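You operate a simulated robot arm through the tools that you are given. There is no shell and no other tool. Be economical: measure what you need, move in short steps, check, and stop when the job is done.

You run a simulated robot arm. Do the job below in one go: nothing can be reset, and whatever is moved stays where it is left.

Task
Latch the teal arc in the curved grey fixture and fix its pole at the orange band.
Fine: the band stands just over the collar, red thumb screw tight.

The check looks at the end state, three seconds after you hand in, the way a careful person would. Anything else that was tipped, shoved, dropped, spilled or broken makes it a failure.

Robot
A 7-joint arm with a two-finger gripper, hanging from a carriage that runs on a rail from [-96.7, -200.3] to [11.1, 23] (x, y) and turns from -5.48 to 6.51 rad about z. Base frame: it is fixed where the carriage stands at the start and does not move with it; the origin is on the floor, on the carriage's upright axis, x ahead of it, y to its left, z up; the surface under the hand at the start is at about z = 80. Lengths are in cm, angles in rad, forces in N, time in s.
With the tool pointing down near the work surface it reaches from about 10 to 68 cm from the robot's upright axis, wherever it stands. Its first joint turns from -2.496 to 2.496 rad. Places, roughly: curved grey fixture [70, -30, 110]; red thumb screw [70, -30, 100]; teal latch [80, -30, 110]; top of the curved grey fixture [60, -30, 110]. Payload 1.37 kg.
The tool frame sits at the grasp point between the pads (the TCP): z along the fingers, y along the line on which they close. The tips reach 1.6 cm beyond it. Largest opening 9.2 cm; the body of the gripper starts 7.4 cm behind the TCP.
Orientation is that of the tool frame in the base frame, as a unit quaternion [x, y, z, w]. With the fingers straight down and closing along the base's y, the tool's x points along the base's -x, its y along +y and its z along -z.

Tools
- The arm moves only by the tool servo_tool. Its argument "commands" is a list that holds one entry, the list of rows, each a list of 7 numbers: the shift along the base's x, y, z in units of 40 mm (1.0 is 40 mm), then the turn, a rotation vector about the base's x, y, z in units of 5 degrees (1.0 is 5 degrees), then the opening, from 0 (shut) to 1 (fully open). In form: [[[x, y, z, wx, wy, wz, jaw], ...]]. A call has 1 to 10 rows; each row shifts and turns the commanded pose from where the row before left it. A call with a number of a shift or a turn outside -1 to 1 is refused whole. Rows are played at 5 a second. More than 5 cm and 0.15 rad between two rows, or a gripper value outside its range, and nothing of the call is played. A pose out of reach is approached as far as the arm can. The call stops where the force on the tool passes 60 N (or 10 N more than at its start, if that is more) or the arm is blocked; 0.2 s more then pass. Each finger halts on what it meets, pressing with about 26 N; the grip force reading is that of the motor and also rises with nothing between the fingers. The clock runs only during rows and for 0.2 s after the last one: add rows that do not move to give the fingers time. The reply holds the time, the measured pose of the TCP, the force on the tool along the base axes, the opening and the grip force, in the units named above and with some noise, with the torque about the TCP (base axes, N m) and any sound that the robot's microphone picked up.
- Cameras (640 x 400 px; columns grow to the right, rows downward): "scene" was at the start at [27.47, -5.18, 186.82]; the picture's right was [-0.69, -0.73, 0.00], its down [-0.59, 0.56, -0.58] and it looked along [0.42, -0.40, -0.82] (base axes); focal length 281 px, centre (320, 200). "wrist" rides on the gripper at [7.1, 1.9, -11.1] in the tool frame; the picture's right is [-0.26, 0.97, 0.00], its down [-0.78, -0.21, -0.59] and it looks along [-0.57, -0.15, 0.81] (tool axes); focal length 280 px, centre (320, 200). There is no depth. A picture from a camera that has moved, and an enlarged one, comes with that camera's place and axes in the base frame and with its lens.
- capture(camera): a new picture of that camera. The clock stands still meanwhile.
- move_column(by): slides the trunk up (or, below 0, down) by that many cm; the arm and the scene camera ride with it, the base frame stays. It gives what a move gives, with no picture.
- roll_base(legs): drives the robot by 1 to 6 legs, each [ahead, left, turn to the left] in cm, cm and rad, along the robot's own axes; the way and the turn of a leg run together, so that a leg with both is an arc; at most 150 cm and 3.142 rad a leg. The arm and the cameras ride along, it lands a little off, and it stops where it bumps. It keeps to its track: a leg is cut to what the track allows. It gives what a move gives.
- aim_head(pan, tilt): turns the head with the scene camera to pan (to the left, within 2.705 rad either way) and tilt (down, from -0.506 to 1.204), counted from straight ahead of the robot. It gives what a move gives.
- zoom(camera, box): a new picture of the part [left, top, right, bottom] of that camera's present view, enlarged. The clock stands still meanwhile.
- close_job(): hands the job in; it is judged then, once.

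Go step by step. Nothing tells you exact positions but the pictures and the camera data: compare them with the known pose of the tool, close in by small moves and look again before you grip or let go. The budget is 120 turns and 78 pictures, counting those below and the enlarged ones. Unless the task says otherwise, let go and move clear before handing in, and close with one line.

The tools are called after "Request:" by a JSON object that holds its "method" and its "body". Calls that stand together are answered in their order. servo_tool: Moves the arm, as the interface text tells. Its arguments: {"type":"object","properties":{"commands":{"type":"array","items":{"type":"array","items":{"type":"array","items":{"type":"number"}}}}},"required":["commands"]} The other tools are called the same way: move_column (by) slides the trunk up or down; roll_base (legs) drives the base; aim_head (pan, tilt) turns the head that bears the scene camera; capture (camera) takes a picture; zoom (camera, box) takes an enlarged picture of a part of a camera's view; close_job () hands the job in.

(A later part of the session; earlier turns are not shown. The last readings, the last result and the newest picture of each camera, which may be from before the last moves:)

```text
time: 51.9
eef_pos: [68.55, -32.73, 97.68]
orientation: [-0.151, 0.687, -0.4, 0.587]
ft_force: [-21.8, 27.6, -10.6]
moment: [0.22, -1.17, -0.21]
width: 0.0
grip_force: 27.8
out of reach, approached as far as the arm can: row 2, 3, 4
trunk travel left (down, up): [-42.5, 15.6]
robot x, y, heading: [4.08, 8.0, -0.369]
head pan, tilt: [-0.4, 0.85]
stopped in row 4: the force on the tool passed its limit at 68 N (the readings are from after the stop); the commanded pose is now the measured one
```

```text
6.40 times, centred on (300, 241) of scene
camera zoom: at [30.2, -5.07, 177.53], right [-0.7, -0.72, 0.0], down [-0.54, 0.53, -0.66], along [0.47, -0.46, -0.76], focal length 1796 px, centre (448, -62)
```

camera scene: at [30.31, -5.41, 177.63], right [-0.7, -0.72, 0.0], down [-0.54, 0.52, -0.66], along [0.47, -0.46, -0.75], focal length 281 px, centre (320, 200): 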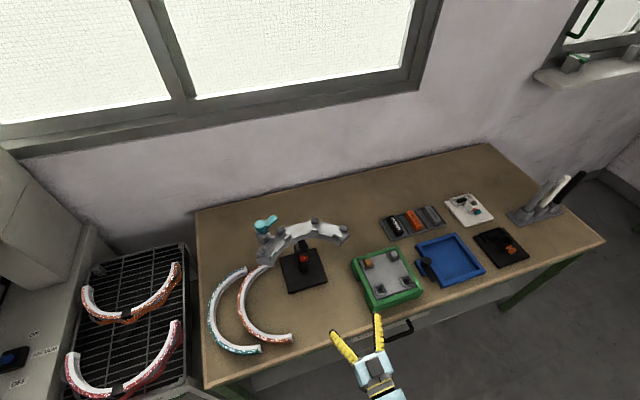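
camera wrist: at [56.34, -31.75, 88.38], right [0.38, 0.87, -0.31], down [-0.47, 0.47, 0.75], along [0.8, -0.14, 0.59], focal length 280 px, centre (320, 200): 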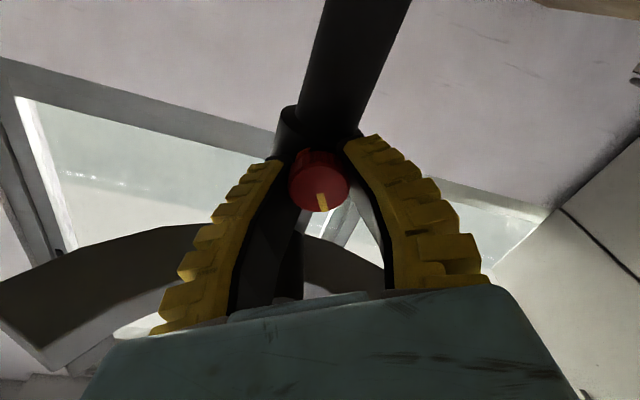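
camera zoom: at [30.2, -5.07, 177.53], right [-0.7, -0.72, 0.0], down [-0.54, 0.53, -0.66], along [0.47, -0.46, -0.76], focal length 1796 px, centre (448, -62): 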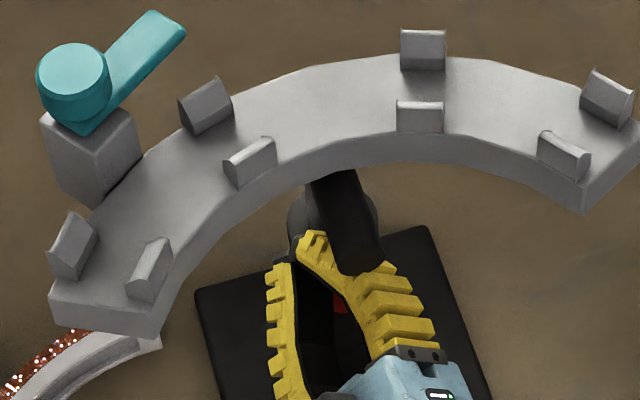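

A joint limit was hit and the fingers slid off the knob toward the handle. I back straight out and re-check.

Request:
{"method": "servo_tool", "body": {"commands": [[[-0.228, 0.103, 0, 0, 0, 0, 0], [-0.228, 0.103, 0, 0, 0, 0, 0], [-0.456, 0.206, 0, 0, 0, 0, 0], [-0.683, 0.309, 0, 0, 0, 0, 0], [-0.683, 0.309, 0, 0, 0, 0, 0]]]}}

Request:
{"method": "zoom", "body": {"camera": "scene", "box": [250, 210, 350, 272]}}

```text
time: 53.1
eef_pos: [59.74, -29.87, 98.3]
orientation: [-0.15, 0.683, -0.406, 0.588]
ft_force: [0.5, -0.3, -0.4]
moment: [-0.02, 0.01, 0.01]
width: 0.03
grip_force: 27.5
trunk travel left (down, up): [-42.5, 15.6]
robot x, y, heading: [3.9, 8.51, -0.373]
head pan, tilt: [-0.4, 0.85]
```

```text
6.40 times, centred on (300, 241) of scene
camera zoom: at [30.35, -5.35, 177.64], right [-0.7, -0.72, 0.0], down [-0.54, 0.52, -0.66], along [0.47, -0.46, -0.75], focal length 1796 px, centre (448, -62)
```

zoom: 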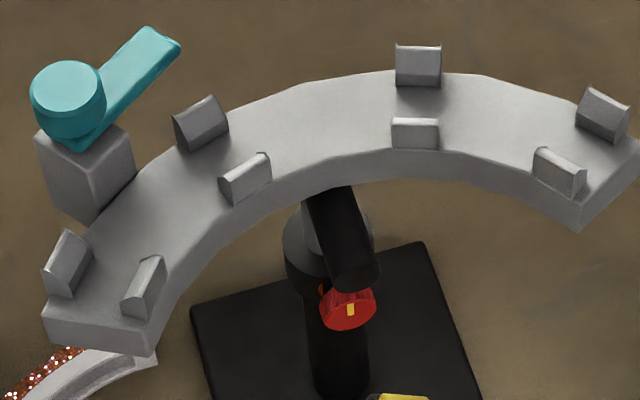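

The fixture is undisturbed. The knob's mark is back upright, so it isn't loosened yet. I need more wrist travel, so I back off and roll the hand clockwise about 130° before regripping.

Request:
{"method": "servo_tool", "body": {"commands": [[[-0.683, 0.309, -0.2, 0.911, -0.412, 0, 0.3], [-0.4, 0.18, -0.2, 0.911, -0.412, 0, 0.6], [0, 0, -0.1, 0.911, -0.412, 0, 0.6], [0, 0, -0.1, 0.911, -0.412, 0, 0.6], [0, 0, 0, 0.911, -0.412, 0, 0.6], [0, 0, 0, 0.911, -0.412, 0, 0.6], [0, 0, 0, 0.911, -0.412, 0, 0.6], [0, 0, 0, 0.911, -0.412, 0, 0.6], [0, 0, 0, 0.911, -0.412, 0, 0.6], [0, 0, 0, 0.911, -0.412, 0, 0.6]]]}}

Request:
{"method": "servo_tool", "body": {"commands": [[[0, 0, 0, 0.911, -0.412, 0, 0.6], [0, 0, 0, 0.911, -0.412, 0, 0.6], [0, 0, 0, 0.911, -0.412, 0, 0.6], [0, 0, 0, 0.911, -0.412, 0, 0.6], [0, 0, 0, 0.911, -0.412, 0, 0.6], [0, 0, 0, 0.911, -0.412, 0, 0.6], [0, 0, 0, 0.911, -0.412, 0, 0.6], [0, 0, 0, 0.911, -0.412, 0, 0.6], [0, 0, 0, 0.911, -0.412, 0, 0.6]]]}}

Request:
{"method": "servo_tool", "body": {"commands": [[[0, 0, 0, 0.911, -0.412, 0, 0.6], [0, 0, 0, 0.911, -0.412, 0, 0.6], [0, 0, 0, 0.911, -0.412, 0, 0.6], [0, 0, 0, 0.911, -0.412, 0, 0.6], [0, 0, 0, 0.911, -0.412, 0, 0.6], [0, 0, 0, 0.911, -0.412, 0, 0.6], [0, 0, 0, 0.911, -0.412, 0, 0.6]]]}}

Request:
{"method": "capture", "body": {"camera": "wrist"}}

```text
time: 55.3
eef_pos: [55.62, -27.68, 95.92]
orientation: [0.16, 0.673, -0.13, 0.71]
ft_force: [0.6, -0.5, -0.8]
moment: [0.01, -0.01, -0.02]
width: 5.83
grip_force: 1.6
trunk travel left (down, up): [-42.5, 15.6]
robot x, y, heading: [3.88, 8.47, -0.37]
head pan, tilt: [-0.4, 0.85]
```

```text
time: 57.3
eef_pos: [55.51, -27.58, 96.1]
orientation: [0.416, 0.556, 0.139, 0.706]
ft_force: [-1.1, 0.3, 0.6]
moment: [0.0, -0.01, 0.0]
width: 5.81
grip_force: 2.1
trunk travel left (down, up): [-42.5, 15.6]
robot x, y, heading: [4.13, 8.1, -0.376]
head pan, tilt: [-0.4, 0.85]
```

```text
time: 58.9
eef_pos: [55.45, -27.63, 95.99]
orientation: [0.574, 0.405, 0.336, 0.628]
ft_force: [-0.3, -0.8, -0.7]
moment: [-0.06, 0.01, -0.01]
width: 5.78
grip_force: 2.1
trunk travel left (down, up): [-42.5, 15.6]
robot x, y, heading: [4.14, 7.96, -0.372]
head pan, tilt: [-0.4, 0.85]
```

```text
39 pictures are left
camera wrist: at [48.73, -16.15, 96.87], right [-0.08, -0.12, 0.99], down [-0.88, -0.45, -0.12], along [0.46, -0.88, -0.07], focal length 280 px, centre (320, 200)
```

wrist: 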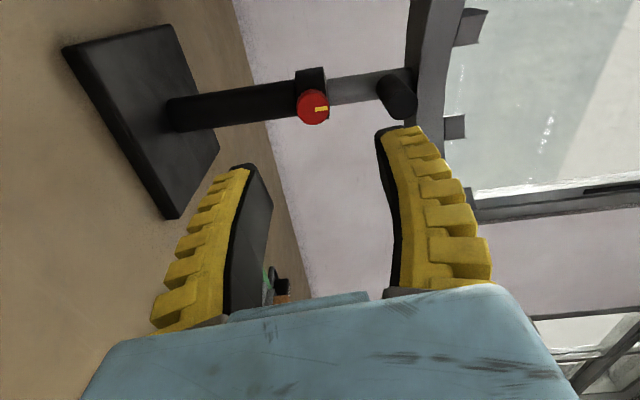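

This view confirms the knob at (67.7,-34.5,95.5). I roll a bit further, advance to just in front of it and check.

Request:
{"method": "servo_tool", "body": {"commands": [[[0, 0, 0, 0.894, -0.449, 0, 0.6], [0, 0, 0, 0.894, -0.449, 0, 0.6], [0, 0, 0, 0.894, -0.449, 0, 0.6], [0, 0, 0, 0.894, -0.449, 0, 0.6], [0, 0, 0, 0.894, -0.449, 0, 0.6], [0.6, -0.35, -0.03, 0.894, -0.449, 0, 0.6], [0.6, -0.35, -0.03, 0, 0, 0, 0.6], [0.6, -0.35, -0.03, 0, 0, 0, 0.6], [0.6, -0.35, -0.03, 0, 0, 0, 0.6]]]}}

Request:
{"method": "capture", "body": {"camera": "wrist"}}

```text
time: 60.9
eef_pos: [65.07, -33.17, 95.45]
orientation: [0.659, 0.24, 0.485, 0.522]
ft_force: [-0.4, -0.1, -0.6]
moment: [-0.03, -0.01, 0.01]
width: 5.8
grip_force: 2.3
trunk travel left (down, up): [-42.5, 15.6]
robot x, y, heading: [3.89, 8.1, -0.375]
head pan, tilt: [-0.4, 0.85]
```

```text
38 pictures are left
camera wrist: at [57.68, -22.95, 99.87], right [-0.29, -0.54, 0.79], down [-0.81, -0.3, -0.51], along [0.51, -0.78, -0.35], focal length 280 px, centre (320, 200)
```

wrist: 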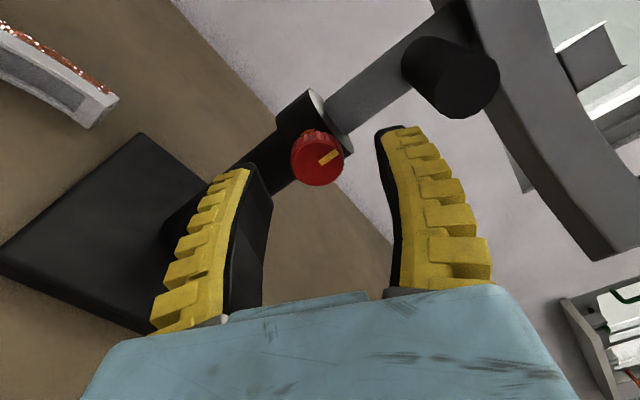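

Request:
{"method": "servo_tool", "body": {"commands": [[[0.26, -0.13, 0, 0, 0, 0, 0.6], [0.27, -0.13, 0, 0, 0, 0, 0.45], [0, 0, 0, 0, 0, 0, 0.3], [0, 0, 0, 0, 0, 0, 0], [0, 0, 0, 0, 0, 0, 0]]]}}

Request:
{"method": "servo_tool", "body": {"commands": [[[0, 0, 0, -0.894, 0.449, 0, 0], [0, 0, 0, -0.894, 0.449, 0, 0], [0, 0, 0, -0.894, 0.449, 0, 0], [0, 0, 0, -0.894, 0.449, 0, 0], [0, 0, 0, -0.894, 0.449, 0, 0], [0, 0, 0, -0.894, 0.449, 0, 0], [0, 0, 0, -0.894, 0.449, 0, 0], [0, 0, 0, -0.894, 0.449, 0, 0], [0, 0, 0, -0.894, 0.449, 0, 0], [0, 0, 0, -0.894, 0.449, 0, 0]]]}}

Request:
{"method": "capture", "body": {"camera": "wrist"}}

Request:
{"method": "zoom", "body": {"camera": "scene", "box": [250, 210, 350, 272]}}

```text
time: 62.1
eef_pos: [67.18, -34.09, 95.44]
orientation: [0.659, 0.24, 0.485, 0.522]
ft_force: [-4.3, 4.7, 3.9]
moment: [-0.31, -0.32, 0.43]
width: 2.06
grip_force: 28.0
trunk travel left (down, up): [-42.5, 15.6]
robot x, y, heading: [4.03, 8.25, -0.371]
head pan, tilt: [-0.4, 0.85]
```

```text
time: 64.3
eef_pos: [67.21, -34.08, 95.38]
orientation: [0.492, 0.501, 0.223, 0.676]
ft_force: [-8.8, 16.6, 11.1]
moment: [-0.04, -0.12, 0.09]
width: 1.82
grip_force: 27.8
trunk travel left (down, up): [-42.5, 15.6]
robot x, y, heading: [4.15, 8.22, -0.371]
head pan, tilt: [-0.4, 0.85]
```

```text
37 pictures are left
camera wrist: at [60.34, -22.71, 93.79], right [0.08, 0.19, 0.98], down [-0.88, -0.45, 0.16], along [0.47, -0.87, 0.13], focal length 280 px, centre (320, 200)
```

wrist: 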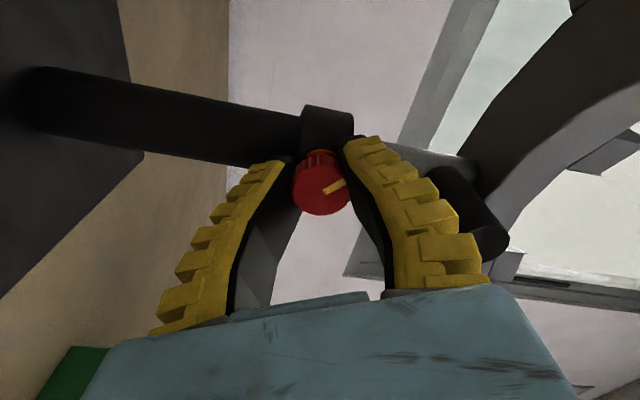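

```text
6.40 times, centred on (300, 241) of scene
camera zoom: at [30.32, -5.25, 177.6], right [-0.7, -0.72, 0.0], down [-0.54, 0.52, -0.66], along [0.47, -0.46, -0.75], focal length 1796 px, centre (448, -62)
```

zoom: 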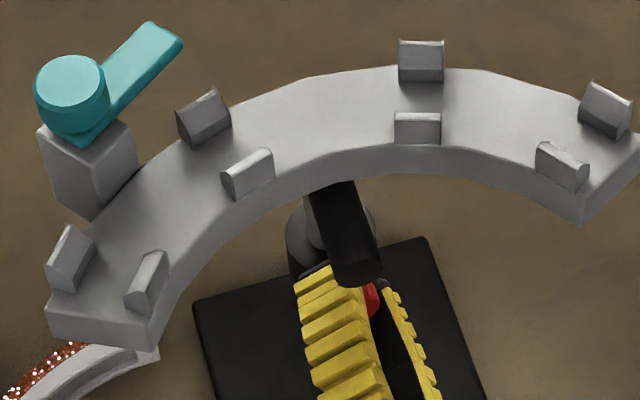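

The knob has turned 50° with the hand. I continue.

Request:
{"method": "servo_tool", "body": {"commands": [[[0, 0, 0, -0.894, 0.449, 0, 0], [0, 0, 0, -0.894, 0.449, 0, 0], [0, 0, 0, -0.894, 0.449, 0, 0], [0, 0, 0, -0.894, 0.449, 0, 0], [0, 0, 0, -0.894, 0.449, 0, 0], [0, 0, 0, -0.894, 0.449, 0, 0], [0, 0, 0, -0.894, 0.449, 0, 0], [0, 0, 0, -0.894, 0.449, 0, 0]]]}}

Request:
{"method": "capture", "body": {"camera": "wrist"}}

```text
time: 66.1
eef_pos: [67.43, -34.04, 95.53]
orientation: [0.29, 0.642, -0.018, 0.709]
ft_force: [-2.9, 12.3, 13.2]
moment: [0.0, -0.07, 0.18]
width: 1.76
grip_force: 27.9
trunk travel left (down, up): [-42.5, 15.6]
robot x, y, heading: [3.47, 8.37, -0.371]
head pan, tilt: [-0.4, 0.85]
```

```text
35 pictures are left
camera wrist: at [59.26, -25.24, 89.64], right [0.34, 0.71, 0.62], down [-0.75, -0.19, 0.63], along [0.57, -0.68, 0.47], focal length 280 px, centre (320, 200)
```

wrist: 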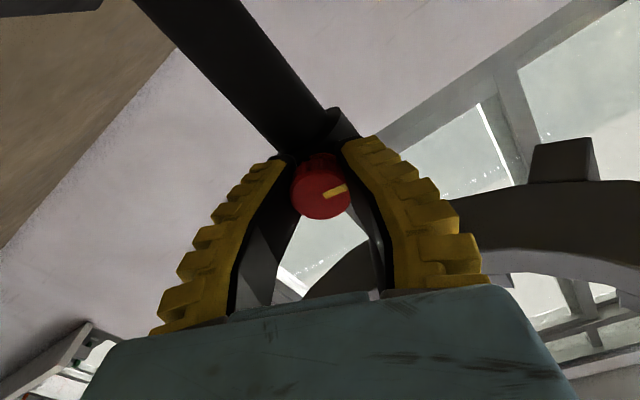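

The mark has turned about 85° and the torque has dropped. I release, back out and see whether the pole holds by friction.

Request:
{"method": "servo_tool", "body": {"commands": [[[0, 0, 0, 0, 0, 0, 0.5], [0, 0, 0, 0, 0, 0, 0.5], [-0.447, 0.225, 0, 0, 0, 0, 0.5], [-0.67, 0.337, 0, 0, 0, 0, 0.5], [-0.67, 0.337, 0, 0, 0, 0, 0.5]]]}}

Request:
{"method": "zoom", "body": {"camera": "scene", "box": [250, 210, 350, 272]}}

```text
time: 67.3
eef_pos: [59.95, -30.49, 95.32]
orientation: [0.291, 0.642, -0.018, 0.709]
ft_force: [0.0, -0.1, -0.3]
moment: [-0.01, -0.01, -0.02]
width: 4.92
grip_force: 2.2
trunk travel left (down, up): [-42.5, 15.6]
robot x, y, heading: [4.14, 8.52, -0.369]
head pan, tilt: [-0.4, 0.85]
```

```text
6.40 times, centred on (300, 241) of scene
camera zoom: at [30.34, -5.33, 177.62], right [-0.7, -0.72, 0.0], down [-0.54, 0.52, -0.66], along [0.47, -0.46, -0.75], focal length 1796 px, centre (448, -62)
```

zoom: 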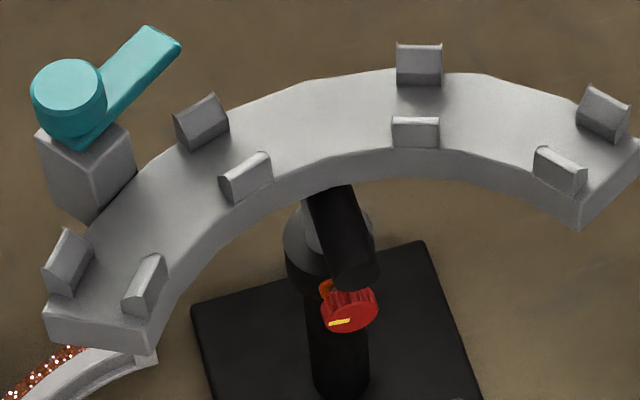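

The pole holds and the mark now points sideways. I roll the jaws vertical and rise to handle height.

Request:
{"method": "servo_tool", "body": {"commands": [[[-0.67, 0.337, 0, 0.894, -0.449, 0, 0.5], [0, 0, 0, 0.894, -0.449, 0, 0.5], [0, 0, 0.3, 0.894, -0.449, 0, 0.5], [0, 0, 0.3, 0.894, -0.449, 0, 0.5], [0, 0, 0.3, 0.894, -0.449, 0, 0.5], [0, 0, 0.3, 0.894, -0.449, 0, 0.5], [0, 0, 0.3, 0.894, -0.449, 0, 0.5], [0, 0, 0.2, 0.894, -0.449, 0, 0.5], [0, 0, 0, 0.894, -0.449, 0, 0.5], [0, 0, 0, 0.894, -0.449, 0, 0.5]]]}}

Request:
{"method": "capture", "body": {"camera": "wrist"}}

```text
time: 69.5
eef_pos: [57.32, -29.27, 102.31]
orientation: [0.535, 0.453, 0.28, 0.655]
ft_force: [0.0, 0.2, 0.0]
moment: [-0.01, 0.0, 0.01]
width: 4.94
grip_force: 1.9
trunk travel left (down, up): [-42.5, 15.6]
robot x, y, heading: [3.47, 8.17, -0.371]
head pan, tilt: [-0.4, 0.85]
```

```text
33 pictures are left
camera wrist: at [50.63, -17.85, 101.95], right [0.0, 0.04, 1.0], down [-0.89, -0.46, 0.02], along [0.46, -0.89, 0.03], focal length 280 px, centre (320, 200)
```

wrist: 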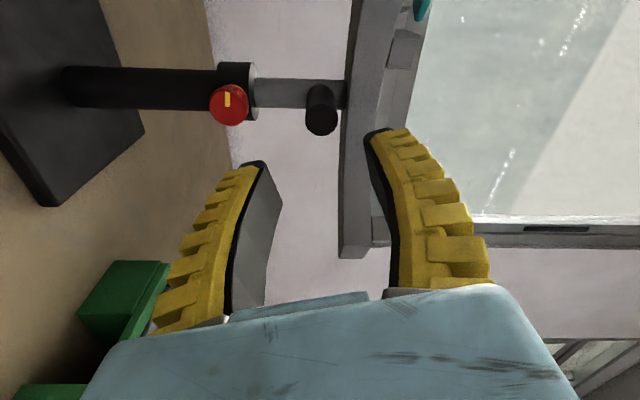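

The handle is centred on the tool axis. I advance and grip it from above and below.

Request:
{"method": "servo_tool", "body": {"commands": [[[0.735, -0.368, -0.02, 0, 0, 0, 0.5], [0.735, -0.368, -0.02, 0, 0, 0, 0.5], [0.735, -0.368, 0, 0, 0, 0, 0.5], [0, 0, 0, 0, 0, 0, 0.35], [0, 0, 0, 0, 0, 0, 0.2], [0, 0, 0, 0, 0, 0, 0], [0, 0, 0, 0, 0, 0, 0]]]}}

Request:
{"method": "capture", "body": {"camera": "wrist"}}

```text
time: 71.1
eef_pos: [66.32, -33.56, 102.13]
orientation: [0.534, 0.455, 0.282, 0.655]
ft_force: [0.4, 0.9, -2.2]
moment: [0.02, 0.05, 0.07]
width: 1.76
grip_force: 28.1
trunk travel left (down, up): [-42.5, 15.6]
robot x, y, heading: [3.59, 8.18, -0.373]
head pan, tilt: [-0.4, 0.85]
```

```text
32 pictures are left
camera wrist: at [59.55, -22.08, 101.8], right [0.0, 0.04, 1.0], down [-0.89, -0.46, 0.02], along [0.46, -0.89, 0.03], focal length 280 px, centre (320, 200)
```

wrist: 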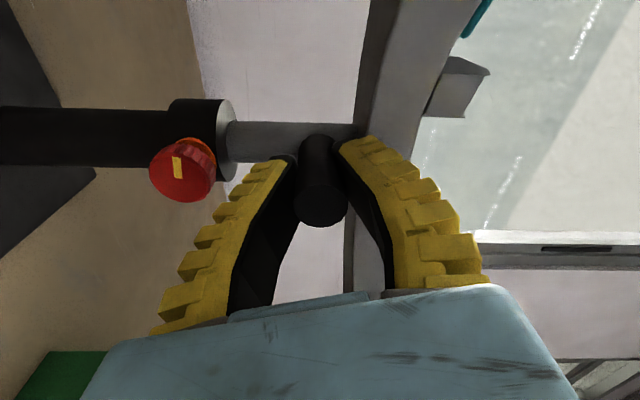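

Well gripped, and this view shows the collar and pole clearly. I lift by 2.4 cm.

Request:
{"method": "servo_tool", "body": {"commands": [[[0, 0, 0.1, 0, 0, 0, 0], [0, 0, 0.1, 0, 0, 0, 0], [0, 0, 0.1, 0, 0, 0, 0], [0, 0, 0.1, 0, 0, 0, 0], [0, 0, 0.1, 0, 0, 0, 0], [0, 0, 0.1, 0, 0, 0, 0]]]}}

Request:
{"method": "capture", "body": {"camera": "wrist"}}

```text
time: 72.5
eef_pos: [66.31, -33.58, 104.61]
orientation: [0.536, 0.454, 0.281, 0.654]
ft_force: [2.2, 5.1, -9.3]
moment: [0.08, 0.12, 0.24]
width: 1.67
grip_force: 28.2
trunk travel left (down, up): [-42.5, 15.6]
robot x, y, heading: [3.9, 8.31, -0.373]
head pan, tilt: [-0.4, 0.85]
```

```text
31 pictures are left
camera wrist: at [59.52, -22.08, 104.2], right [0.0, 0.04, 1.0], down [-0.89, -0.46, 0.02], along [0.46, -0.89, 0.03], focal length 280 px, centre (320, 200)
```

wrist: 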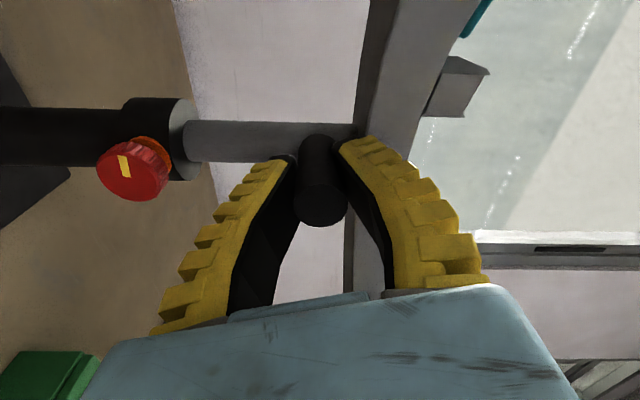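

The pole slides up. I continue until the orange band shows.

Request:
{"method": "servo_tool", "body": {"commands": [[[0, 0, 0.1, 0, 0, 0, 0], [0, 0, 0.1, 0, 0, 0, 0], [0, 0, 0.1, 0, 0, 0, 0], [0, 0, 0.1, 0, 0, 0, 0], [0, 0, 0.1, 0, 0, 0, 0], [0, 0, 0.1, 0, 0, 0, 0], [0, 0, 0.1, 0, 0, 0, 0]]]}}

Request:
{"method": "capture", "body": {"camera": "wrist"}}

```text
time: 74.1
eef_pos: [66.3, -33.58, 107.28]
orientation: [0.534, 0.454, 0.282, 0.655]
ft_force: [4.6, 3.5, -8.3]
moment: [-0.02, 0.12, 0.2]
width: 1.59
grip_force: 27.8
trunk travel left (down, up): [-42.5, 15.6]
robot x, y, heading: [3.99, 8.31, -0.373]
head pan, tilt: [-0.4, 0.85]
```

```text
30 pictures are left
camera wrist: at [59.51, -22.06, 107.0], right [0.0, 0.04, 1.0], down [-0.89, -0.46, 0.02], along [0.46, -0.89, 0.03], focal length 280 px, centre (320, 200)
```

wrist: 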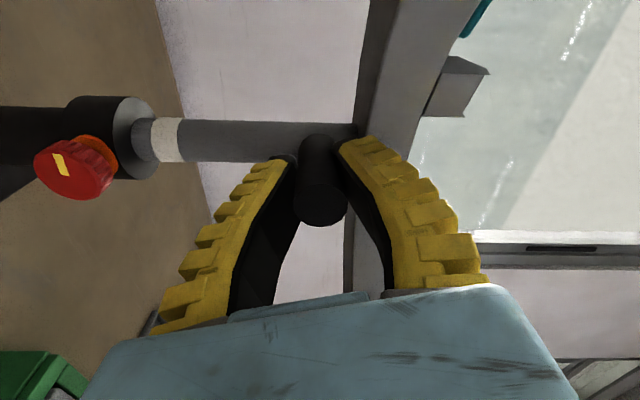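

A white band came out first, so orange must be further down. I keep going in small steps.

Request:
{"method": "servo_tool", "body": {"commands": [[[0, 0, 0.1, 0, 0, 0, 0], [0, 0, 0.1, 0, 0, 0, 0], [0, 0, 0.1, 0, 0, 0, 0], [0, 0, 0.1, 0, 0, 0, 0], [0, 0, 0.1, 0, 0, 0, 0], [0, 0, 0.1, 0, 0, 0, 0]]]}}

Request:
{"method": "capture", "body": {"camera": "wrist"}}

```text
time: 75.5
eef_pos: [66.28, -33.67, 109.75]
orientation: [0.535, 0.455, 0.281, 0.654]
ft_force: [6.1, 5.2, -10.3]
moment: [0.1, 0.15, 0.41]
width: 1.56
grip_force: 27.4
trunk travel left (down, up): [-42.5, 15.6]
robot x, y, heading: [4.14, 8.2, -0.373]
head pan, tilt: [-0.4, 0.85]
```

```text
29 pictures are left
camera wrist: at [59.49, -22.06, 109.39], right [0.0, 0.04, 1.0], down [-0.89, -0.46, 0.02], along [0.46, -0.89, 0.03], focal length 280 px, centre (320, 200)
```

wrist: 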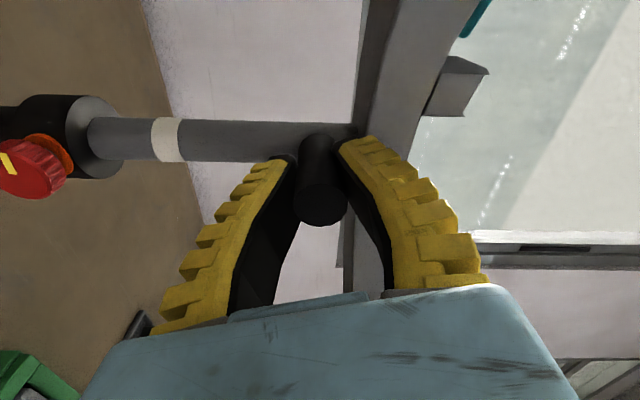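

Request:
{"method": "servo_tool", "body": {"commands": [[[0, 0, 0.1, 0, 0, 0, 0], [0, 0, 0.1, 0, 0, 0, 0], [0, 0, 0.1, 0, 0, 0, 0], [0, 0, 0.1, 0, 0, 0, 0], [0, 0, 0.1, 0, 0, 0, 0], [0, 0, 0.1, 0, 0, 0, 0]]]}}

Request:
{"method": "capture", "body": {"camera": "wrist"}}

```text
time: 76.9
eef_pos: [66.25, -33.57, 112.19]
orientation: [0.535, 0.453, 0.281, 0.655]
ft_force: [6.2, 3.2, -9.2]
moment: [0.08, 0.1, 0.19]
width: 1.52
grip_force: 27.8
trunk travel left (down, up): [-42.5, 15.6]
robot x, y, heading: [3.87, 8.18, -0.374]
head pan, tilt: [-0.4, 0.85]
```

```text
28 pictures are left
camera wrist: at [59.49, -22.05, 111.75], right [0.0, 0.04, 1.0], down [-0.89, -0.46, 0.02], along [0.46, -0.89, 0.03], focal length 280 px, centre (320, 200)
```

wrist: 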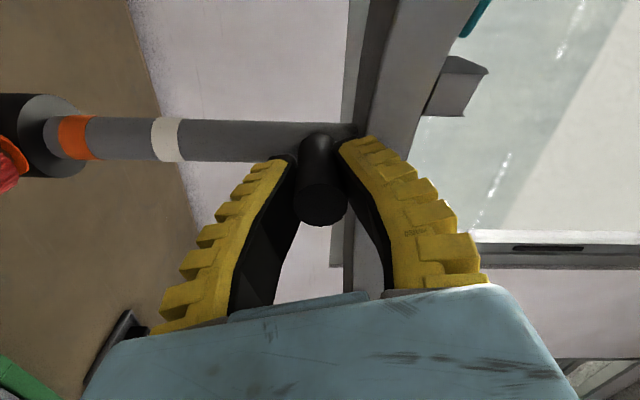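

The orange band is out, slightly too high. I measure the gap.

Request:
{"method": "zoom", "body": {"camera": "wrist", "box": [0, 75, 160, 175]}}

```text
4.00 times, centred on (80, 125) of wrist
camera zoom: at [59.49, -22.05, 111.75], right [0.0, 0.04, 1.0], down [-0.89, -0.46, 0.02], along [0.46, -0.89, 0.03], focal length 1122 px, centre (1280, 500)
```

zoom: 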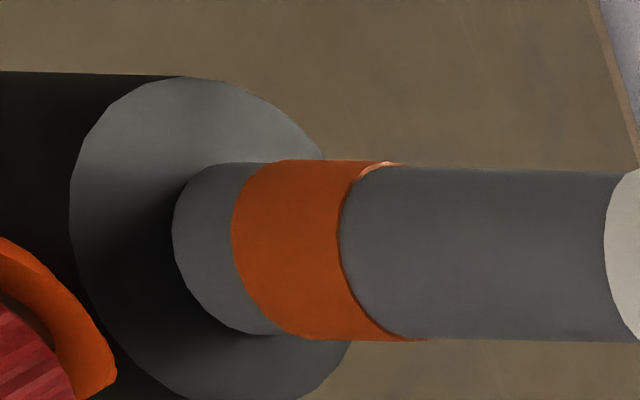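

The gap is about 0.8 cm. I lower by 0.65 cm.

Request:
{"method": "servo_tool", "body": {"commands": [[[0, 0, -0.05, 0, 0, 0, 0], [0, 0, -0.06, 0, 0, 0, 0], [0, 0, -0.05, 0, 0, 0, 0], [0, 0, 0, 0, 0, 0, 0]]]}}

Request:
{"method": "zoom", "body": {"camera": "wrist", "box": [0, 75, 160, 175]}}

```text
time: 77.9
eef_pos: [66.25, -33.56, 111.42]
orientation: [0.535, 0.453, 0.281, 0.655]
ft_force: [2.9, 6.2, 1.2]
moment: [0.01, 0.02, 0.09]
width: 1.49
grip_force: 28.3
trunk travel left (down, up): [-42.5, 15.6]
robot x, y, heading: [3.99, 8.66, -0.368]
head pan, tilt: [-0.4, 0.85]
```

```text
4.00 times, centred on (80, 125) of wrist
camera zoom: at [59.48, -22.06, 111.11], right [0.0, 0.04, 1.0], down [-0.89, -0.46, 0.02], along [0.46, -0.89, 0.03], focal length 1122 px, centre (1280, 500)
```

zoom: 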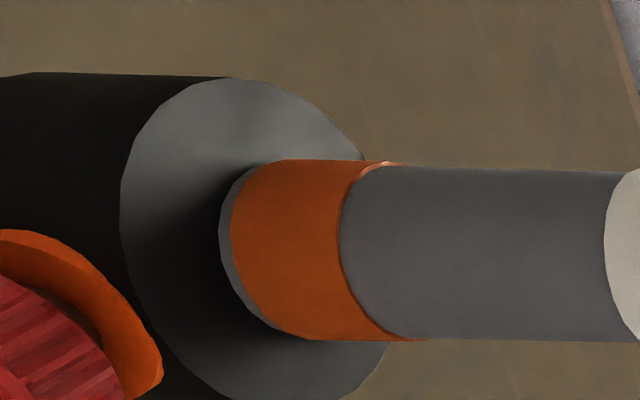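

The gap is about 1.5 mm, just over the collar. I release gently and retract.

Request:
{"method": "servo_tool", "body": {"commands": [[[0, 0, 0, 0, 0, 0, 0.25], [0, 0, 0, 0, 0, 0, 0.5], [0, 0, 0, 0, 0, 0, 0.5], [-0.735, 0.368, 0, 0, 0, 0, 0.5], [-0.735, 0.368, 0, 0, 0, 0, 0.5], [-0.735, 0.368, 0, 0, 0, 0, 0.5]]]}}

Request:
{"method": "capture", "body": {"camera": "wrist"}}

```text
time: 79.3
eef_pos: [57.28, -29.28, 111.59]
orientation: [0.534, 0.453, 0.281, 0.656]
ft_force: [-0.6, -0.1, 0.5]
moment: [-0.03, 0.02, 0.0]
width: 4.88
grip_force: 1.7
trunk travel left (down, up): [-42.5, 15.6]
robot x, y, heading: [3.89, 8.24, -0.372]
head pan, tilt: [-0.4, 0.85]
```

```text
25 pictures are left
camera wrist: at [50.55, -17.72, 111.14], right [0.0, 0.04, 1.0], down [-0.89, -0.46, 0.02], along [0.46, -0.89, 0.03], focal length 280 px, centre (320, 200)
```

wrist: 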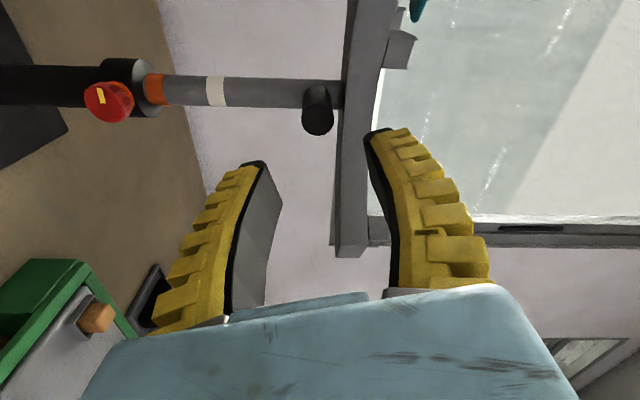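

The pole holds by friction. Now I go down to the knob and roll anticlockwise first, so there's room for a full clockwise tightening turn.

Request:
{"method": "servo_tool", "body": {"commands": [[[0, 0, -0.4, -0.894, 0.449, 0, 0.6], [0, 0, -0.4, -0.894, 0.449, 0, 0.6], [0, 0, -0.4, -0.894, 0.449, 0, 0.6], [0, 0, -0.4, -0.894, 0.449, 0, 0.6], [0, 0, -0.4, -0.894, 0.449, 0, 0.6], [0, 0, -0.4, -0.894, 0.449, 0, 0.6], [0, 0, -0.4, -0.894, 0.449, 0, 0.6], [0, 0, -0.4, -0.894, 0.449, 0, 0.6], [0, 0, -0.4, -0.894, 0.449, 0, 0.6], [0, 0, -0.4, -0.894, 0.449, 0, 0.6]]]}}

Request:
{"method": "servo_tool", "body": {"commands": [[[0, 0, 0, -0.894, 0.449, 0, 0.6], [0, 0, 0, -0.894, 0.449, 0, 0.6], [0, 0, 0, -0.894, 0.449, 0, 0.6], [0, 0, 0, -0.894, 0.449, 0, 0.6], [0, 0, 0, -0.894, 0.449, 0, 0.6], [0, 0, 0, -0.894, 0.449, 0, 0.6], [0, 0, 0, -0.894, 0.449, 0, 0.6], [0, 0, 0, -0.894, 0.449, 0, 0.6], [0, 0, 0, -0.894, 0.449, 0, 0.6]]]}}

Request:
{"method": "servo_tool", "body": {"commands": [[[0.63, -0.31, 0, 0, 0, 0, 0.6], [0.63, -0.31, 0, 0, 0, 0, 0.6], [0.63, -0.31, 0, 0, 0, 0, 0.6]]]}}

Request:
{"method": "capture", "body": {"camera": "wrist"}}

```text
time: 81.5
eef_pos: [57.47, -29.35, 95.54]
orientation: [0.292, 0.641, -0.019, 0.709]
ft_force: [-0.4, -0.5, 0.3]
moment: [-0.01, 0.02, 0.02]
width: 5.81
grip_force: 2.3
trunk travel left (down, up): [-42.5, 15.6]
robot x, y, heading: [4.51, 8.16, -0.369]
head pan, tilt: [-0.4, 0.85]
```

```text
time: 83.5
eef_pos: [57.51, -29.35, 95.48]
orientation: [0.022, 0.709, -0.288, 0.644]
ft_force: [-0.1, 0.1, 0.1]
moment: [0.01, -0.01, -0.01]
width: 5.8
grip_force: 2.2
trunk travel left (down, up): [-42.5, 15.6]
robot x, y, heading: [4.08, 8.12, -0.37]
head pan, tilt: [-0.4, 0.85]
```

```text
time: 84.3
eef_pos: [65.04, -32.99, 95.43]
orientation: [0.022, 0.709, -0.287, 0.643]
ft_force: [0.3, -0.3, 0.0]
moment: [-0.03, -0.04, -0.02]
width: 5.78
grip_force: 1.5
trunk travel left (down, up): [-42.5, 15.6]
robot x, y, heading: [3.61, 8.28, -0.374]
head pan, tilt: [-0.4, 0.85]
```

```text
24 pictures are left
camera wrist: at [54.49, -28.93, 88.32], right [0.43, 0.89, -0.12], down [-0.48, 0.34, 0.81], along [0.76, -0.29, 0.58], focal length 280 px, centre (320, 200)
```

wrist: 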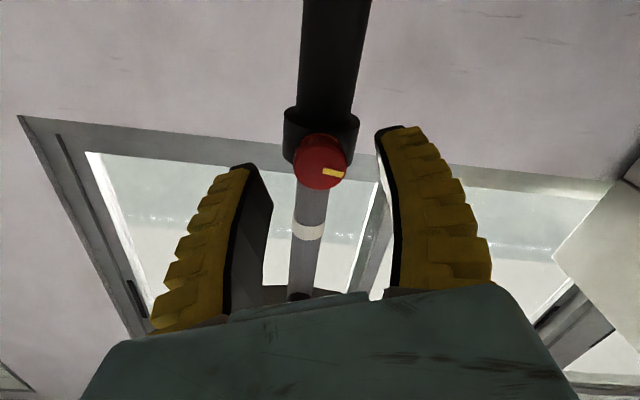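

Aligned. I advance, grip, and turn clockwise to tighten.

Request:
{"method": "servo_tool", "body": {"commands": [[[0.25, -0.124, 0, 0, 0, 0, 0.6], [0.26, -0.124, 0, 0, 0, 0, 0.45], [0, 0, 0, 0, 0, 0, 0.3], [0, 0, 0, 0, 0, 0, 0], [0, 0, 0, 0, 0, 0, 0]]]}}

Request:
{"method": "servo_tool", "body": {"commands": [[[0, 0, 0, 0.894, -0.449, 0, 0], [0, 0, 0, 0.894, -0.449, 0, 0], [0, 0, 0, 0.894, -0.449, 0, 0], [0, 0, 0, 0.894, -0.449, 0, 0], [0, 0, 0, 0.894, -0.449, 0, 0], [0, 0, 0, 0.894, -0.449, 0, 0], [0, 0, 0, 0.894, -0.449, 0, 0], [0, 0, 0, 0.894, -0.449, 0, 0], [0, 0, 0, 0.894, -0.449, 0, 0]]]}}

Request:
{"method": "servo_tool", "body": {"commands": [[[0, 0, 0, 0.894, -0.449, 0, 0], [0, 0, 0, 0.894, -0.449, 0, 0], [0, 0, 0, 0.894, -0.449, 0, 0], [0, 0, 0, 0.894, -0.449, 0, 0], [0, 0, 0, 0.894, -0.449, 0, 0], [0, 0, 0, 0.894, -0.449, 0, 0], [0, 0, 0, 0.894, -0.449, 0, 0]]]}}

Request:
{"method": "capture", "body": {"camera": "wrist"}}

```text
time: 85.5
eef_pos: [67.14, -33.99, 95.67]
orientation: [0.022, 0.709, -0.286, 0.644]
ft_force: [5.0, -1.2, -7.9]
moment: [0.08, 0.23, -0.07]
width: 2.01
grip_force: 28.0
trunk travel left (down, up): [-42.5, 15.6]
robot x, y, heading: [3.8, 7.8, -0.374]
head pan, tilt: [-0.4, 0.85]
```

```text
time: 87.5
eef_pos: [67.25, -34.09, 95.55]
orientation: [0.289, 0.642, -0.017, 0.709]
ft_force: [18.7, -8.0, -21.0]
moment: [0.2, 0.49, 0.23]
width: 1.9
grip_force: 27.5
trunk travel left (down, up): [-42.5, 15.6]
robot x, y, heading: [3.75, 8.19, -0.373]
head pan, tilt: [-0.4, 0.85]
```

```text
time: 89.1
eef_pos: [67.04, -34.08, 95.52]
orientation: [0.472, 0.52, 0.194, 0.685]
ft_force: [18.1, -8.0, -28.4]
moment: [0.05, 0.26, 0.46]
width: 1.68
grip_force: 27.6
trunk travel left (down, up): [-42.5, 15.6]
robot x, y, heading: [3.73, 8.22, -0.372]
head pan, tilt: [-0.4, 0.85]
```

```text
23 pictures are left
camera wrist: at [60.17, -22.81, 93.3], right [0.12, 0.27, 0.96], down [-0.87, -0.43, 0.23], along [0.47, -0.86, 0.18], focal length 280 px, centre (320, 200)
```

wrist: 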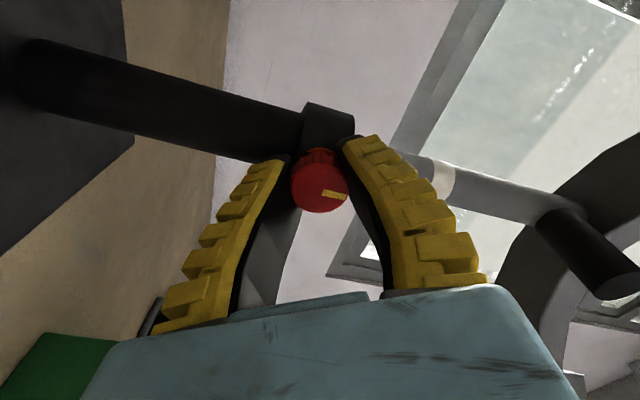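

Resistance is rising and the mark is nearly back upright. I turn a little further.

Request:
{"method": "servo_tool", "body": {"commands": [[[0, 0, 0, 0.894, -0.449, 0, 0], [0, 0, 0, 0.894, -0.449, 0, 0], [0, 0, 0, 0.894, -0.449, 0, 0], [0, 0, 0, 0.894, -0.449, 0, 0], [0, 0, 0, 0.894, -0.449, 0, 0]]]}}

Request:
{"method": "capture", "body": {"camera": "wrist"}}

```text
time: 90.3
eef_pos: [67.02, -33.94, 95.53]
orientation: [0.573, 0.405, 0.337, 0.628]
ft_force: [-0.5, 2.6, -6.5]
moment: [-0.21, 0.22, 0.08]
width: 1.4
grip_force: 28.2
trunk travel left (down, up): [-42.5, 15.6]
robot x, y, heading: [3.9, 8.46, -0.369]
head pan, tilt: [-0.4, 0.85]
```

```text
22 pictures are left
camera wrist: at [60.2, -22.44, 96.4], right [-0.08, -0.12, 0.99], down [-0.88, -0.45, -0.12], along [0.46, -0.88, -0.07], focal length 280 px, centre (320, 200)
```

wrist: 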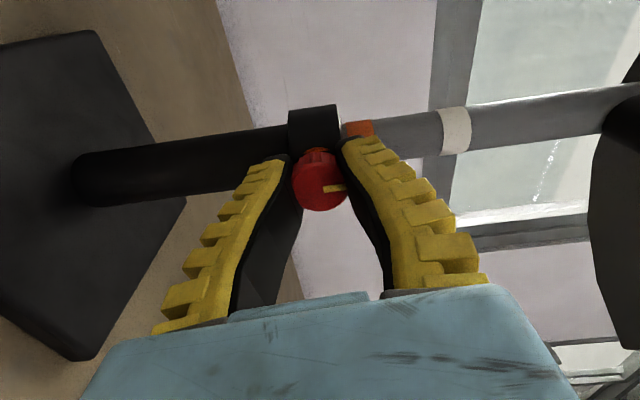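

The mark is upright again, as it was when clamped, and the band is visible just above the collar. The fingers are creeping off the knob, so I regrip and give one more twist to be sure it's tight.

Request:
{"method": "servo_tool", "body": {"commands": [[[0, 0, 0, 0, 0, 0, 0.4], [0, 0, 0, -0.894, 0.449, 0, 0.5], [0, 0, 0, -0.894, 0.449, 0, 0.5], [0, 0, 0, -0.894, 0.449, 0, 0.5], [0, 0, 0, -0.894, 0.449, 0, 0.5], [0, 0, 0, -0.894, 0.449, 0, 0.5], [0, 0, 0, -0.894, 0.449, 0, 0.5], [0.12, -0.07, 0, 0, 0, 0, 0.3], [0, 0, 0, 0, 0, 0, 0], [0, 0, 0, 0, 0, 0, 0]]]}}

Request:
{"method": "servo_tool", "body": {"commands": [[[0, 0, 0, 0.894, -0.449, 0, 0], [0, 0, 0, 0.894, -0.449, 0, 0], [0, 0, 0, 0.894, -0.449, 0, 0]]]}}

Request:
{"method": "servo_tool", "body": {"commands": [[[0, 0, 0, 0.894, -0.449, 0, 0], [0, 0, 0, 0.894, -0.449, 0, 0], [0, 0, 0, 0.894, -0.449, 0, 0]]]}}

Request:
{"method": "capture", "body": {"camera": "wrist"}}

```text
time: 92.5
eef_pos: [67.43, -34.4, 95.65]
orientation: [0.447, 0.542, 0.163, 0.693]
ft_force: [-7.8, 3.9, 7.6]
moment: [0.23, 0.34, -0.15]
width: 2.07
grip_force: 28.2
trunk travel left (down, up): [-42.5, 15.6]
robot x, y, heading: [4.01, 8.38, -0.369]
head pan, tilt: [-0.4, 0.85]
```

```text
time: 93.3
eef_pos: [67.32, -34.12, 95.44]
orientation: [0.516, 0.477, 0.253, 0.666]
ft_force: [-16.1, 12.9, 14.2]
moment: [-0.43, -0.03, 0.02]
width: 1.57
grip_force: 27.7
trunk travel left (down, up): [-42.5, 15.6]
robot x, y, heading: [3.86, 7.99, -0.379]
head pan, tilt: [-0.4, 0.85]
```

```text
time: 94.1
eef_pos: [67.32, -34.2, 95.47]
orientation: [0.573, 0.404, 0.337, 0.628]
ft_force: [-13.9, 14.7, 11.5]
moment: [-0.48, 0.14, -0.08]
width: 1.4
grip_force: 28.2
trunk travel left (down, up): [-42.5, 15.6]
robot x, y, heading: [4.05, 8.41, -0.372]
head pan, tilt: [-0.4, 0.85]
```

```text
21 pictures are left
camera wrist: at [60.54, -22.64, 96.35], right [-0.08, -0.12, 0.99], down [-0.88, -0.45, -0.12], along [0.46, -0.88, -0.07], focal length 280 px, centre (320, 200)
```

wrist: 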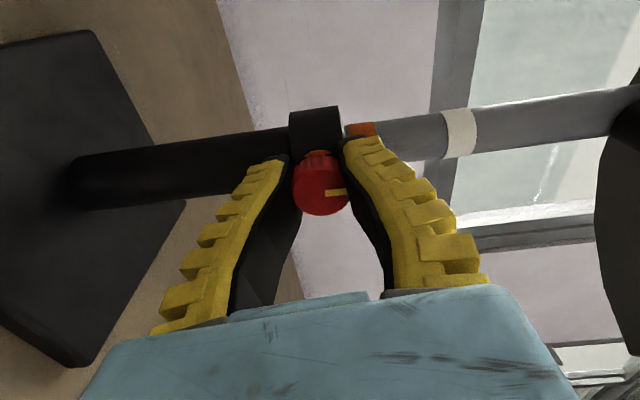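

The mark stays upright while the fingers slip, so the screw is at its stop. I release, back out and check.

Request:
{"method": "servo_tool", "body": {"commands": [[[0, 0, 0, 0, 0, 0, 0.4], [0, 0, 0, 0, 0, 0, 0.5], [-0.67, 0.337, 0, 0, 0, 0, 0.5], [-0.67, 0.337, 0, 0, 0, 0, 0.5], [-0.67, 0.337, 0, 0, 0, 0, 0.5], [-0.67, 0.337, 0, 0, 0, 0, 0.5]]]}}

Request:
{"method": "zoom", "body": {"camera": "wrist", "box": [200, 40, 400, 165]}}

Request:
{"method": "zoom", "body": {"camera": "scene", "box": [190, 190, 350, 290]}}

```text
time: 95.5
eef_pos: [56.81, -29.03, 95.56]
orientation: [0.573, 0.405, 0.336, 0.629]
ft_force: [0.1, -0.3, 0.8]
moment: [-0.01, 0.02, 0.02]
width: 4.93
grip_force: 2.7
trunk travel left (down, up): [-42.5, 15.6]
robot x, y, heading: [4.14, 8.52, -0.367]
head pan, tilt: [-0.4, 0.85]
```

```text
3.20 times, centred on (300, 102) of wrist
camera zoom: at [49.96, -17.51, 96.46], right [-0.08, -0.12, 0.99], down [-0.88, -0.45, -0.12], along [0.46, -0.88, -0.07], focal length 897 px, centre (384, 512)
```

zoom: 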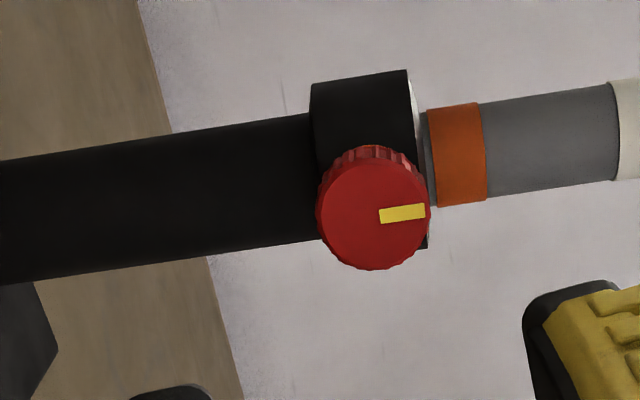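

```text
4.00 times, centred on (270, 240) of scene
camera zoom: at [30.35, -5.33, 177.63], right [-0.7, -0.72, 0.0], down [-0.54, 0.52, -0.66], along [0.47, -0.46, -0.75], focal length 1122 px, centre (520, 40)
```

zoom: 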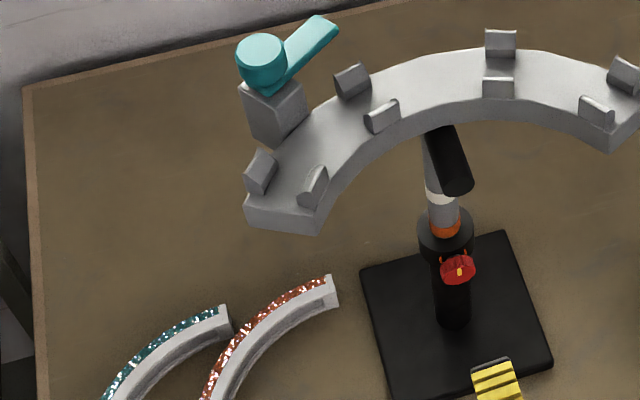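

The screw is tight, with the mark upright and the stem shut, and the orange band stands just over the collar. Now the arc: I withdraw, roll back and turn the tool downwards for a top grasp.

Request:
{"method": "servo_tool", "body": {"commands": [[[-0.35, 0.175, 0, -0.894, 0.449, 0, 0.6], [-0.35, 0.175, 0, -0.894, 0.449, 0, 0.6], [-0.35, 0.175, 0, -0.894, 0.449, 0, 0.6], [-0.35, 0.175, 0, -0.894, 0.449, 0, 0.6], [-0.35, 0.175, 0, -0.894, 0.449, 0, 0.6], [-0.35, 0.175, 0, -0.894, 0.449, 0, 0.6], [-0.35, 0.175, 0, -0.894, 0.449, 0, 0.6], [-0.35, 0.175, 0, -0.894, 0.449, 0, 0.6], [-0.35, 0.175, 0, -0.894, 0.449, 0, 0.6], [0, 0, 0, -0.894, 0.449, 0, 0.6]]]}}

Request:
{"method": "servo_tool", "body": {"commands": [[[0, 0, 0, -0.894, 0.449, 0, 0.6], [0, 0, 0, -0.894, 0.449, 0, 0.6], [0, 0, 0, -0.894, 0.449, 0, 0.6], [0, 0, 0, -0.894, 0.449, 0, 0.6], [0, 0, 0, -0.894, 0.449, 0, 0.6], [0, 0, 0, -0.894, 0.449, 0, 0.6], [0, 0, 0, -0.894, 0.449, 0, 0.6], [0, 0, 0, -0.894, 0.449, 0, 0.6], [0, 0, 0, -0.894, 0.449, 0, 0.6]]]}}

Request:
{"method": "servo_tool", "body": {"commands": [[[0, 0, 0.1, 0.449, 0.894, 0, 0.6], [0, 0, 0.1, 0.449, 0.894, 0, 0.6], [0, 0, 0, 0.449, 0.894, 0, 0.6], [0, 0, 0, 0.449, 0.894, 0, 0.6], [0, 0, 0, 0.449, 0.894, 0, 0.6], [0, 0, 0, 0.449, 0.894, 0, 0.6], [0, 0, 0, 0.449, 0.894, 0, 0.6], [0, 0, 0, 0.449, 0.894, 0, 0.6], [0, 0, 0, 0.449, 0.894, 0, 0.6]]]}}

Request:
{"method": "servo_tool", "body": {"commands": [[[0.15, 0.2, 0, 0.449, 0.894, 0, 0.6], [0.15, 0.2, 0, 0.449, 0.894, 0, 0.6], [0.15, 0.2, 0, 0.449, 0.894, 0, 0.6], [0.15, 0.2, 0, 0.449, 0.894, 0, 0.6], [0.15, 0.2, 0, 0.449, 0.894, 0, 0.6], [0.15, 0.2, 0, 0.449, 0.894, 0, 0.6], [0.15, 0.2, 0, 0.449, 0.894, 0, 0.6], [0.15, 0.2, 0, 0.449, 0.894, 0, 0.6], [0.15, 0.2, 0, 0.449, 0.894, 0, 0.6]]]}}

```text
time: 97.7
eef_pos: [44.03, -22.65, 95.62]
orientation: [0.344, 0.613, 0.042, 0.709]
ft_force: [-0.6, -0.3, 0.1]
moment: [-0.02, 0.01, 0.01]
width: 5.78
grip_force: 1.9
trunk travel left (down, up): [-42.5, 15.6]
robot x, y, heading: [4.13, 8.56, -0.372]
head pan, tilt: [-0.4, 0.85]
```

```text
time: 99.7
eef_pos: [44.15, -22.7, 95.5]
orientation: [0.084, 0.703, -0.231, 0.667]
ft_force: [0.1, 0.0, 1.2]
moment: [0.01, -0.01, -0.02]
width: 5.8
grip_force: 2.5
trunk travel left (down, up): [-42.5, 15.6]
robot x, y, heading: [3.95, 8.46, -0.374]
head pan, tilt: [-0.4, 0.85]
```

```text
time: 101.7
eef_pos: [44.19, -22.6, 96.28]
orientation: [0.115, 0.918, -0.12, 0.361]
ft_force: [0.5, -1.0, -0.4]
moment: [-0.01, 0.02, -0.02]
width: 5.83
grip_force: 2.0
trunk travel left (down, up): [-42.5, 15.6]
robot x, y, heading: [4.35, 8.18, -0.372]
head pan, tilt: [-0.4, 0.85]
```

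```text
time: 103.7
eef_pos: [49.48, -15.46, 96.29]
orientation: [0.128, 0.992, 0.009, 0.0]
ft_force: [1.2, -0.5, 0.0]
moment: [0.04, -0.04, 0.01]
width: 5.79
grip_force: 1.9
trunk travel left (down, up): [-42.5, 15.6]
robot x, y, heading: [4.06, 8.42, -0.372]
head pan, tilt: [-0.4, 0.85]
```

Tool is pointing down. I now look at the arcs for an exact measurement.

Request:
{"method": "zoom", "body": {"camera": "scene", "box": [190, 240, 350, 340]}}

Request:
{"method": "capture", "body": {"camera": "wrist"}}

```text
4.00 times, centred on (270, 290) of scene
camera zoom: at [30.33, -5.35, 177.63], right [-0.7, -0.72, 0.0], down [-0.54, 0.52, -0.66], along [0.47, -0.46, -0.75], focal length 1122 px, centre (520, -160)
```

zoom: 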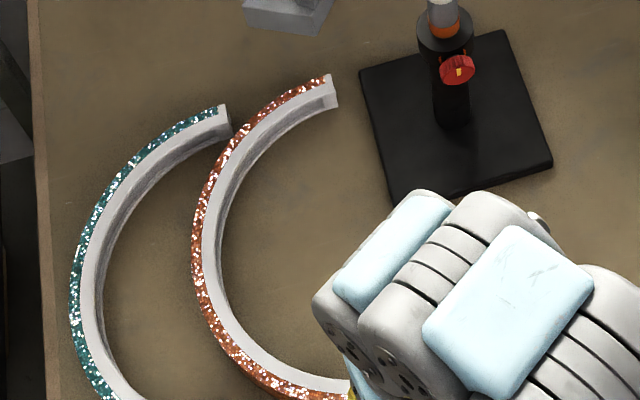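

```text
17 pictures are left
camera wrist: at [42.94, -11.91, 107.49], right [0.5, 0.87, 0.02], down [0.7, -0.41, 0.58], along [0.51, -0.28, -0.81], focal length 280 px, centre (320, 200)
```

wrist: 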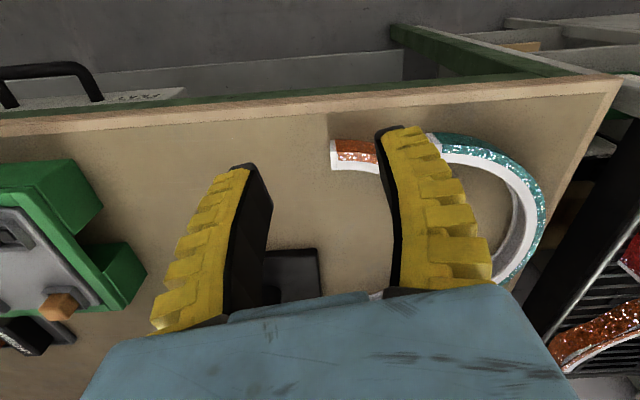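

From the scene view, the teal arc's centre is at about (72,-13.8), its centreline radius about 13.3 and its thickness about 3. Its middle is at about (78,-1.9), with the radial direction at 63°. I slide the base along and reach out over it.

Request:
{"method": "roll_base", "body": {"legs": [[0.75, 9.1, 0]]}}

Request:
{"method": "servo_tool", "body": {"commands": [[[0.6, 0.15, 0.1, -0.2, 0, -0.4, 0.8], [0.6, 0.15, 0.1, 0, 0, -0.4, 0.8], [0.6, 0.15, 0.1, 0, 0, -0.4, 0.8], [0.6, 0.15, 0.1, 0, 0, -0.4, 0.8], [0.6, 0.15, 0.1, 0, 0, -0.4, 0.8], [0.6, 0.15, 0.1, 0, 0, -0.4, 0.8], [0.6, 0.15, 0.1, 0, 0, 0, 0.8], [0.6, 0.15, 0.1, 0, 0, 0, 0.8]]]}}

```text
time: 104.8
eef_pos: [53.47, -7.17, 96.3]
orientation: [0.128, 0.992, 0.009, 0.002]
ft_force: [0.0, -0.3, 0.2]
moment: [0.0, 0.03, 0.01]
width: 5.79
grip_force: 2.1
trunk travel left (down, up): [-42.5, 15.6]
robot x, y, heading: [7.97, 16.41, -0.373]
head pan, tilt: [-0.4, 0.85]
```

```text
time: 106.6
eef_pos: [72.51, -2.35, 99.79]
orientation: [0.23, 0.973, 0.0, 0.001]
ft_force: [0.5, -0.7, -0.8]
moment: [0.05, -0.01, 0.04]
width: 7.54
grip_force: 1.6
trunk travel left (down, up): [-42.5, 15.6]
robot x, y, heading: [8.2, 16.19, -0.37]
head pan, tilt: [-0.4, 0.85]
```

Request:
{"method": "servo_tool", "body": {"commands": [[[0.1, 0, 0.8, 0, 0, 0, 0.8], [0.1, 0, 0.8, 0, 0, 0, 0.8], [0.1, 0, 0.8, 0, 0, 0, 0.8], [0.1, 0, 0.8, 0, 0, 0, 0.8], [0.1, 0, 0.8, 0, 0, 0, 0.8]]]}}

Request:
{"method": "move_column", "body": {"by": -21}}

Request:
{"method": "servo_tool", "body": {"commands": [[[0.35, 0.05, 0, 0, 0, 0, 0.8], [0.35, 0.05, 0, 0, 0, 0, 0.8]]]}}

Request:
{"method": "capture", "body": {"camera": "wrist"}}

```text
time: 107.8
eef_pos: [77.52, -3.32, 111.37]
orientation: [0.229, 0.973, 0.0, 0.002]
ft_force: [0.3, 0.3, 0.0]
moment: [0.05, -0.04, 0.0]
width: 7.52
grip_force: 1.1
out of reach, approached as far as the arm can: row 3, 4, 5
trunk travel left (down, up): [-42.5, 15.6]
robot x, y, heading: [7.89, 16.82, -0.37]
head pan, tilt: [-0.4, 0.85]
```

```text
time: 110.0
eef_pos: [77.42, -3.31, 90.4]
orientation: [0.23, 0.973, -0.001, 0.002]
ft_force: [0.9, 0.1, -0.2]
moment: [-0.02, 0.03, 0.0]
width: 7.54
grip_force: 1.2
trunk travel left (down, up): [-21.5, 36.6]
robot x, y, heading: [8.07, 16.45, -0.371]
head pan, tilt: [-0.4, 0.85]
```

```text
time: 110.7
eef_pos: [80.28, -2.76, 90.5]
orientation: [0.23, 0.973, 0.0, 0.003]
ft_force: [0.4, 0.2, -0.4]
moment: [-0.02, 0.0, 0.03]
width: 7.54
grip_force: 1.4
trunk travel left (down, up): [-21.5, 36.6]
robot x, y, heading: [7.84, 16.48, -0.375]
head pan, tilt: [-0.4, 0.85]
```

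```text
16 pictures are left
camera wrist: at [74.66, 2.13, 101.55], right [0.66, 0.75, 0.0], down [0.6, -0.54, 0.59], along [0.44, -0.39, -0.81], focal length 280 px, centre (320, 200)
```

wrist: 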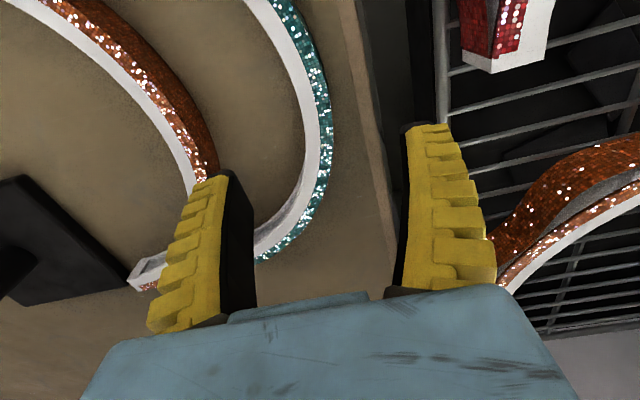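

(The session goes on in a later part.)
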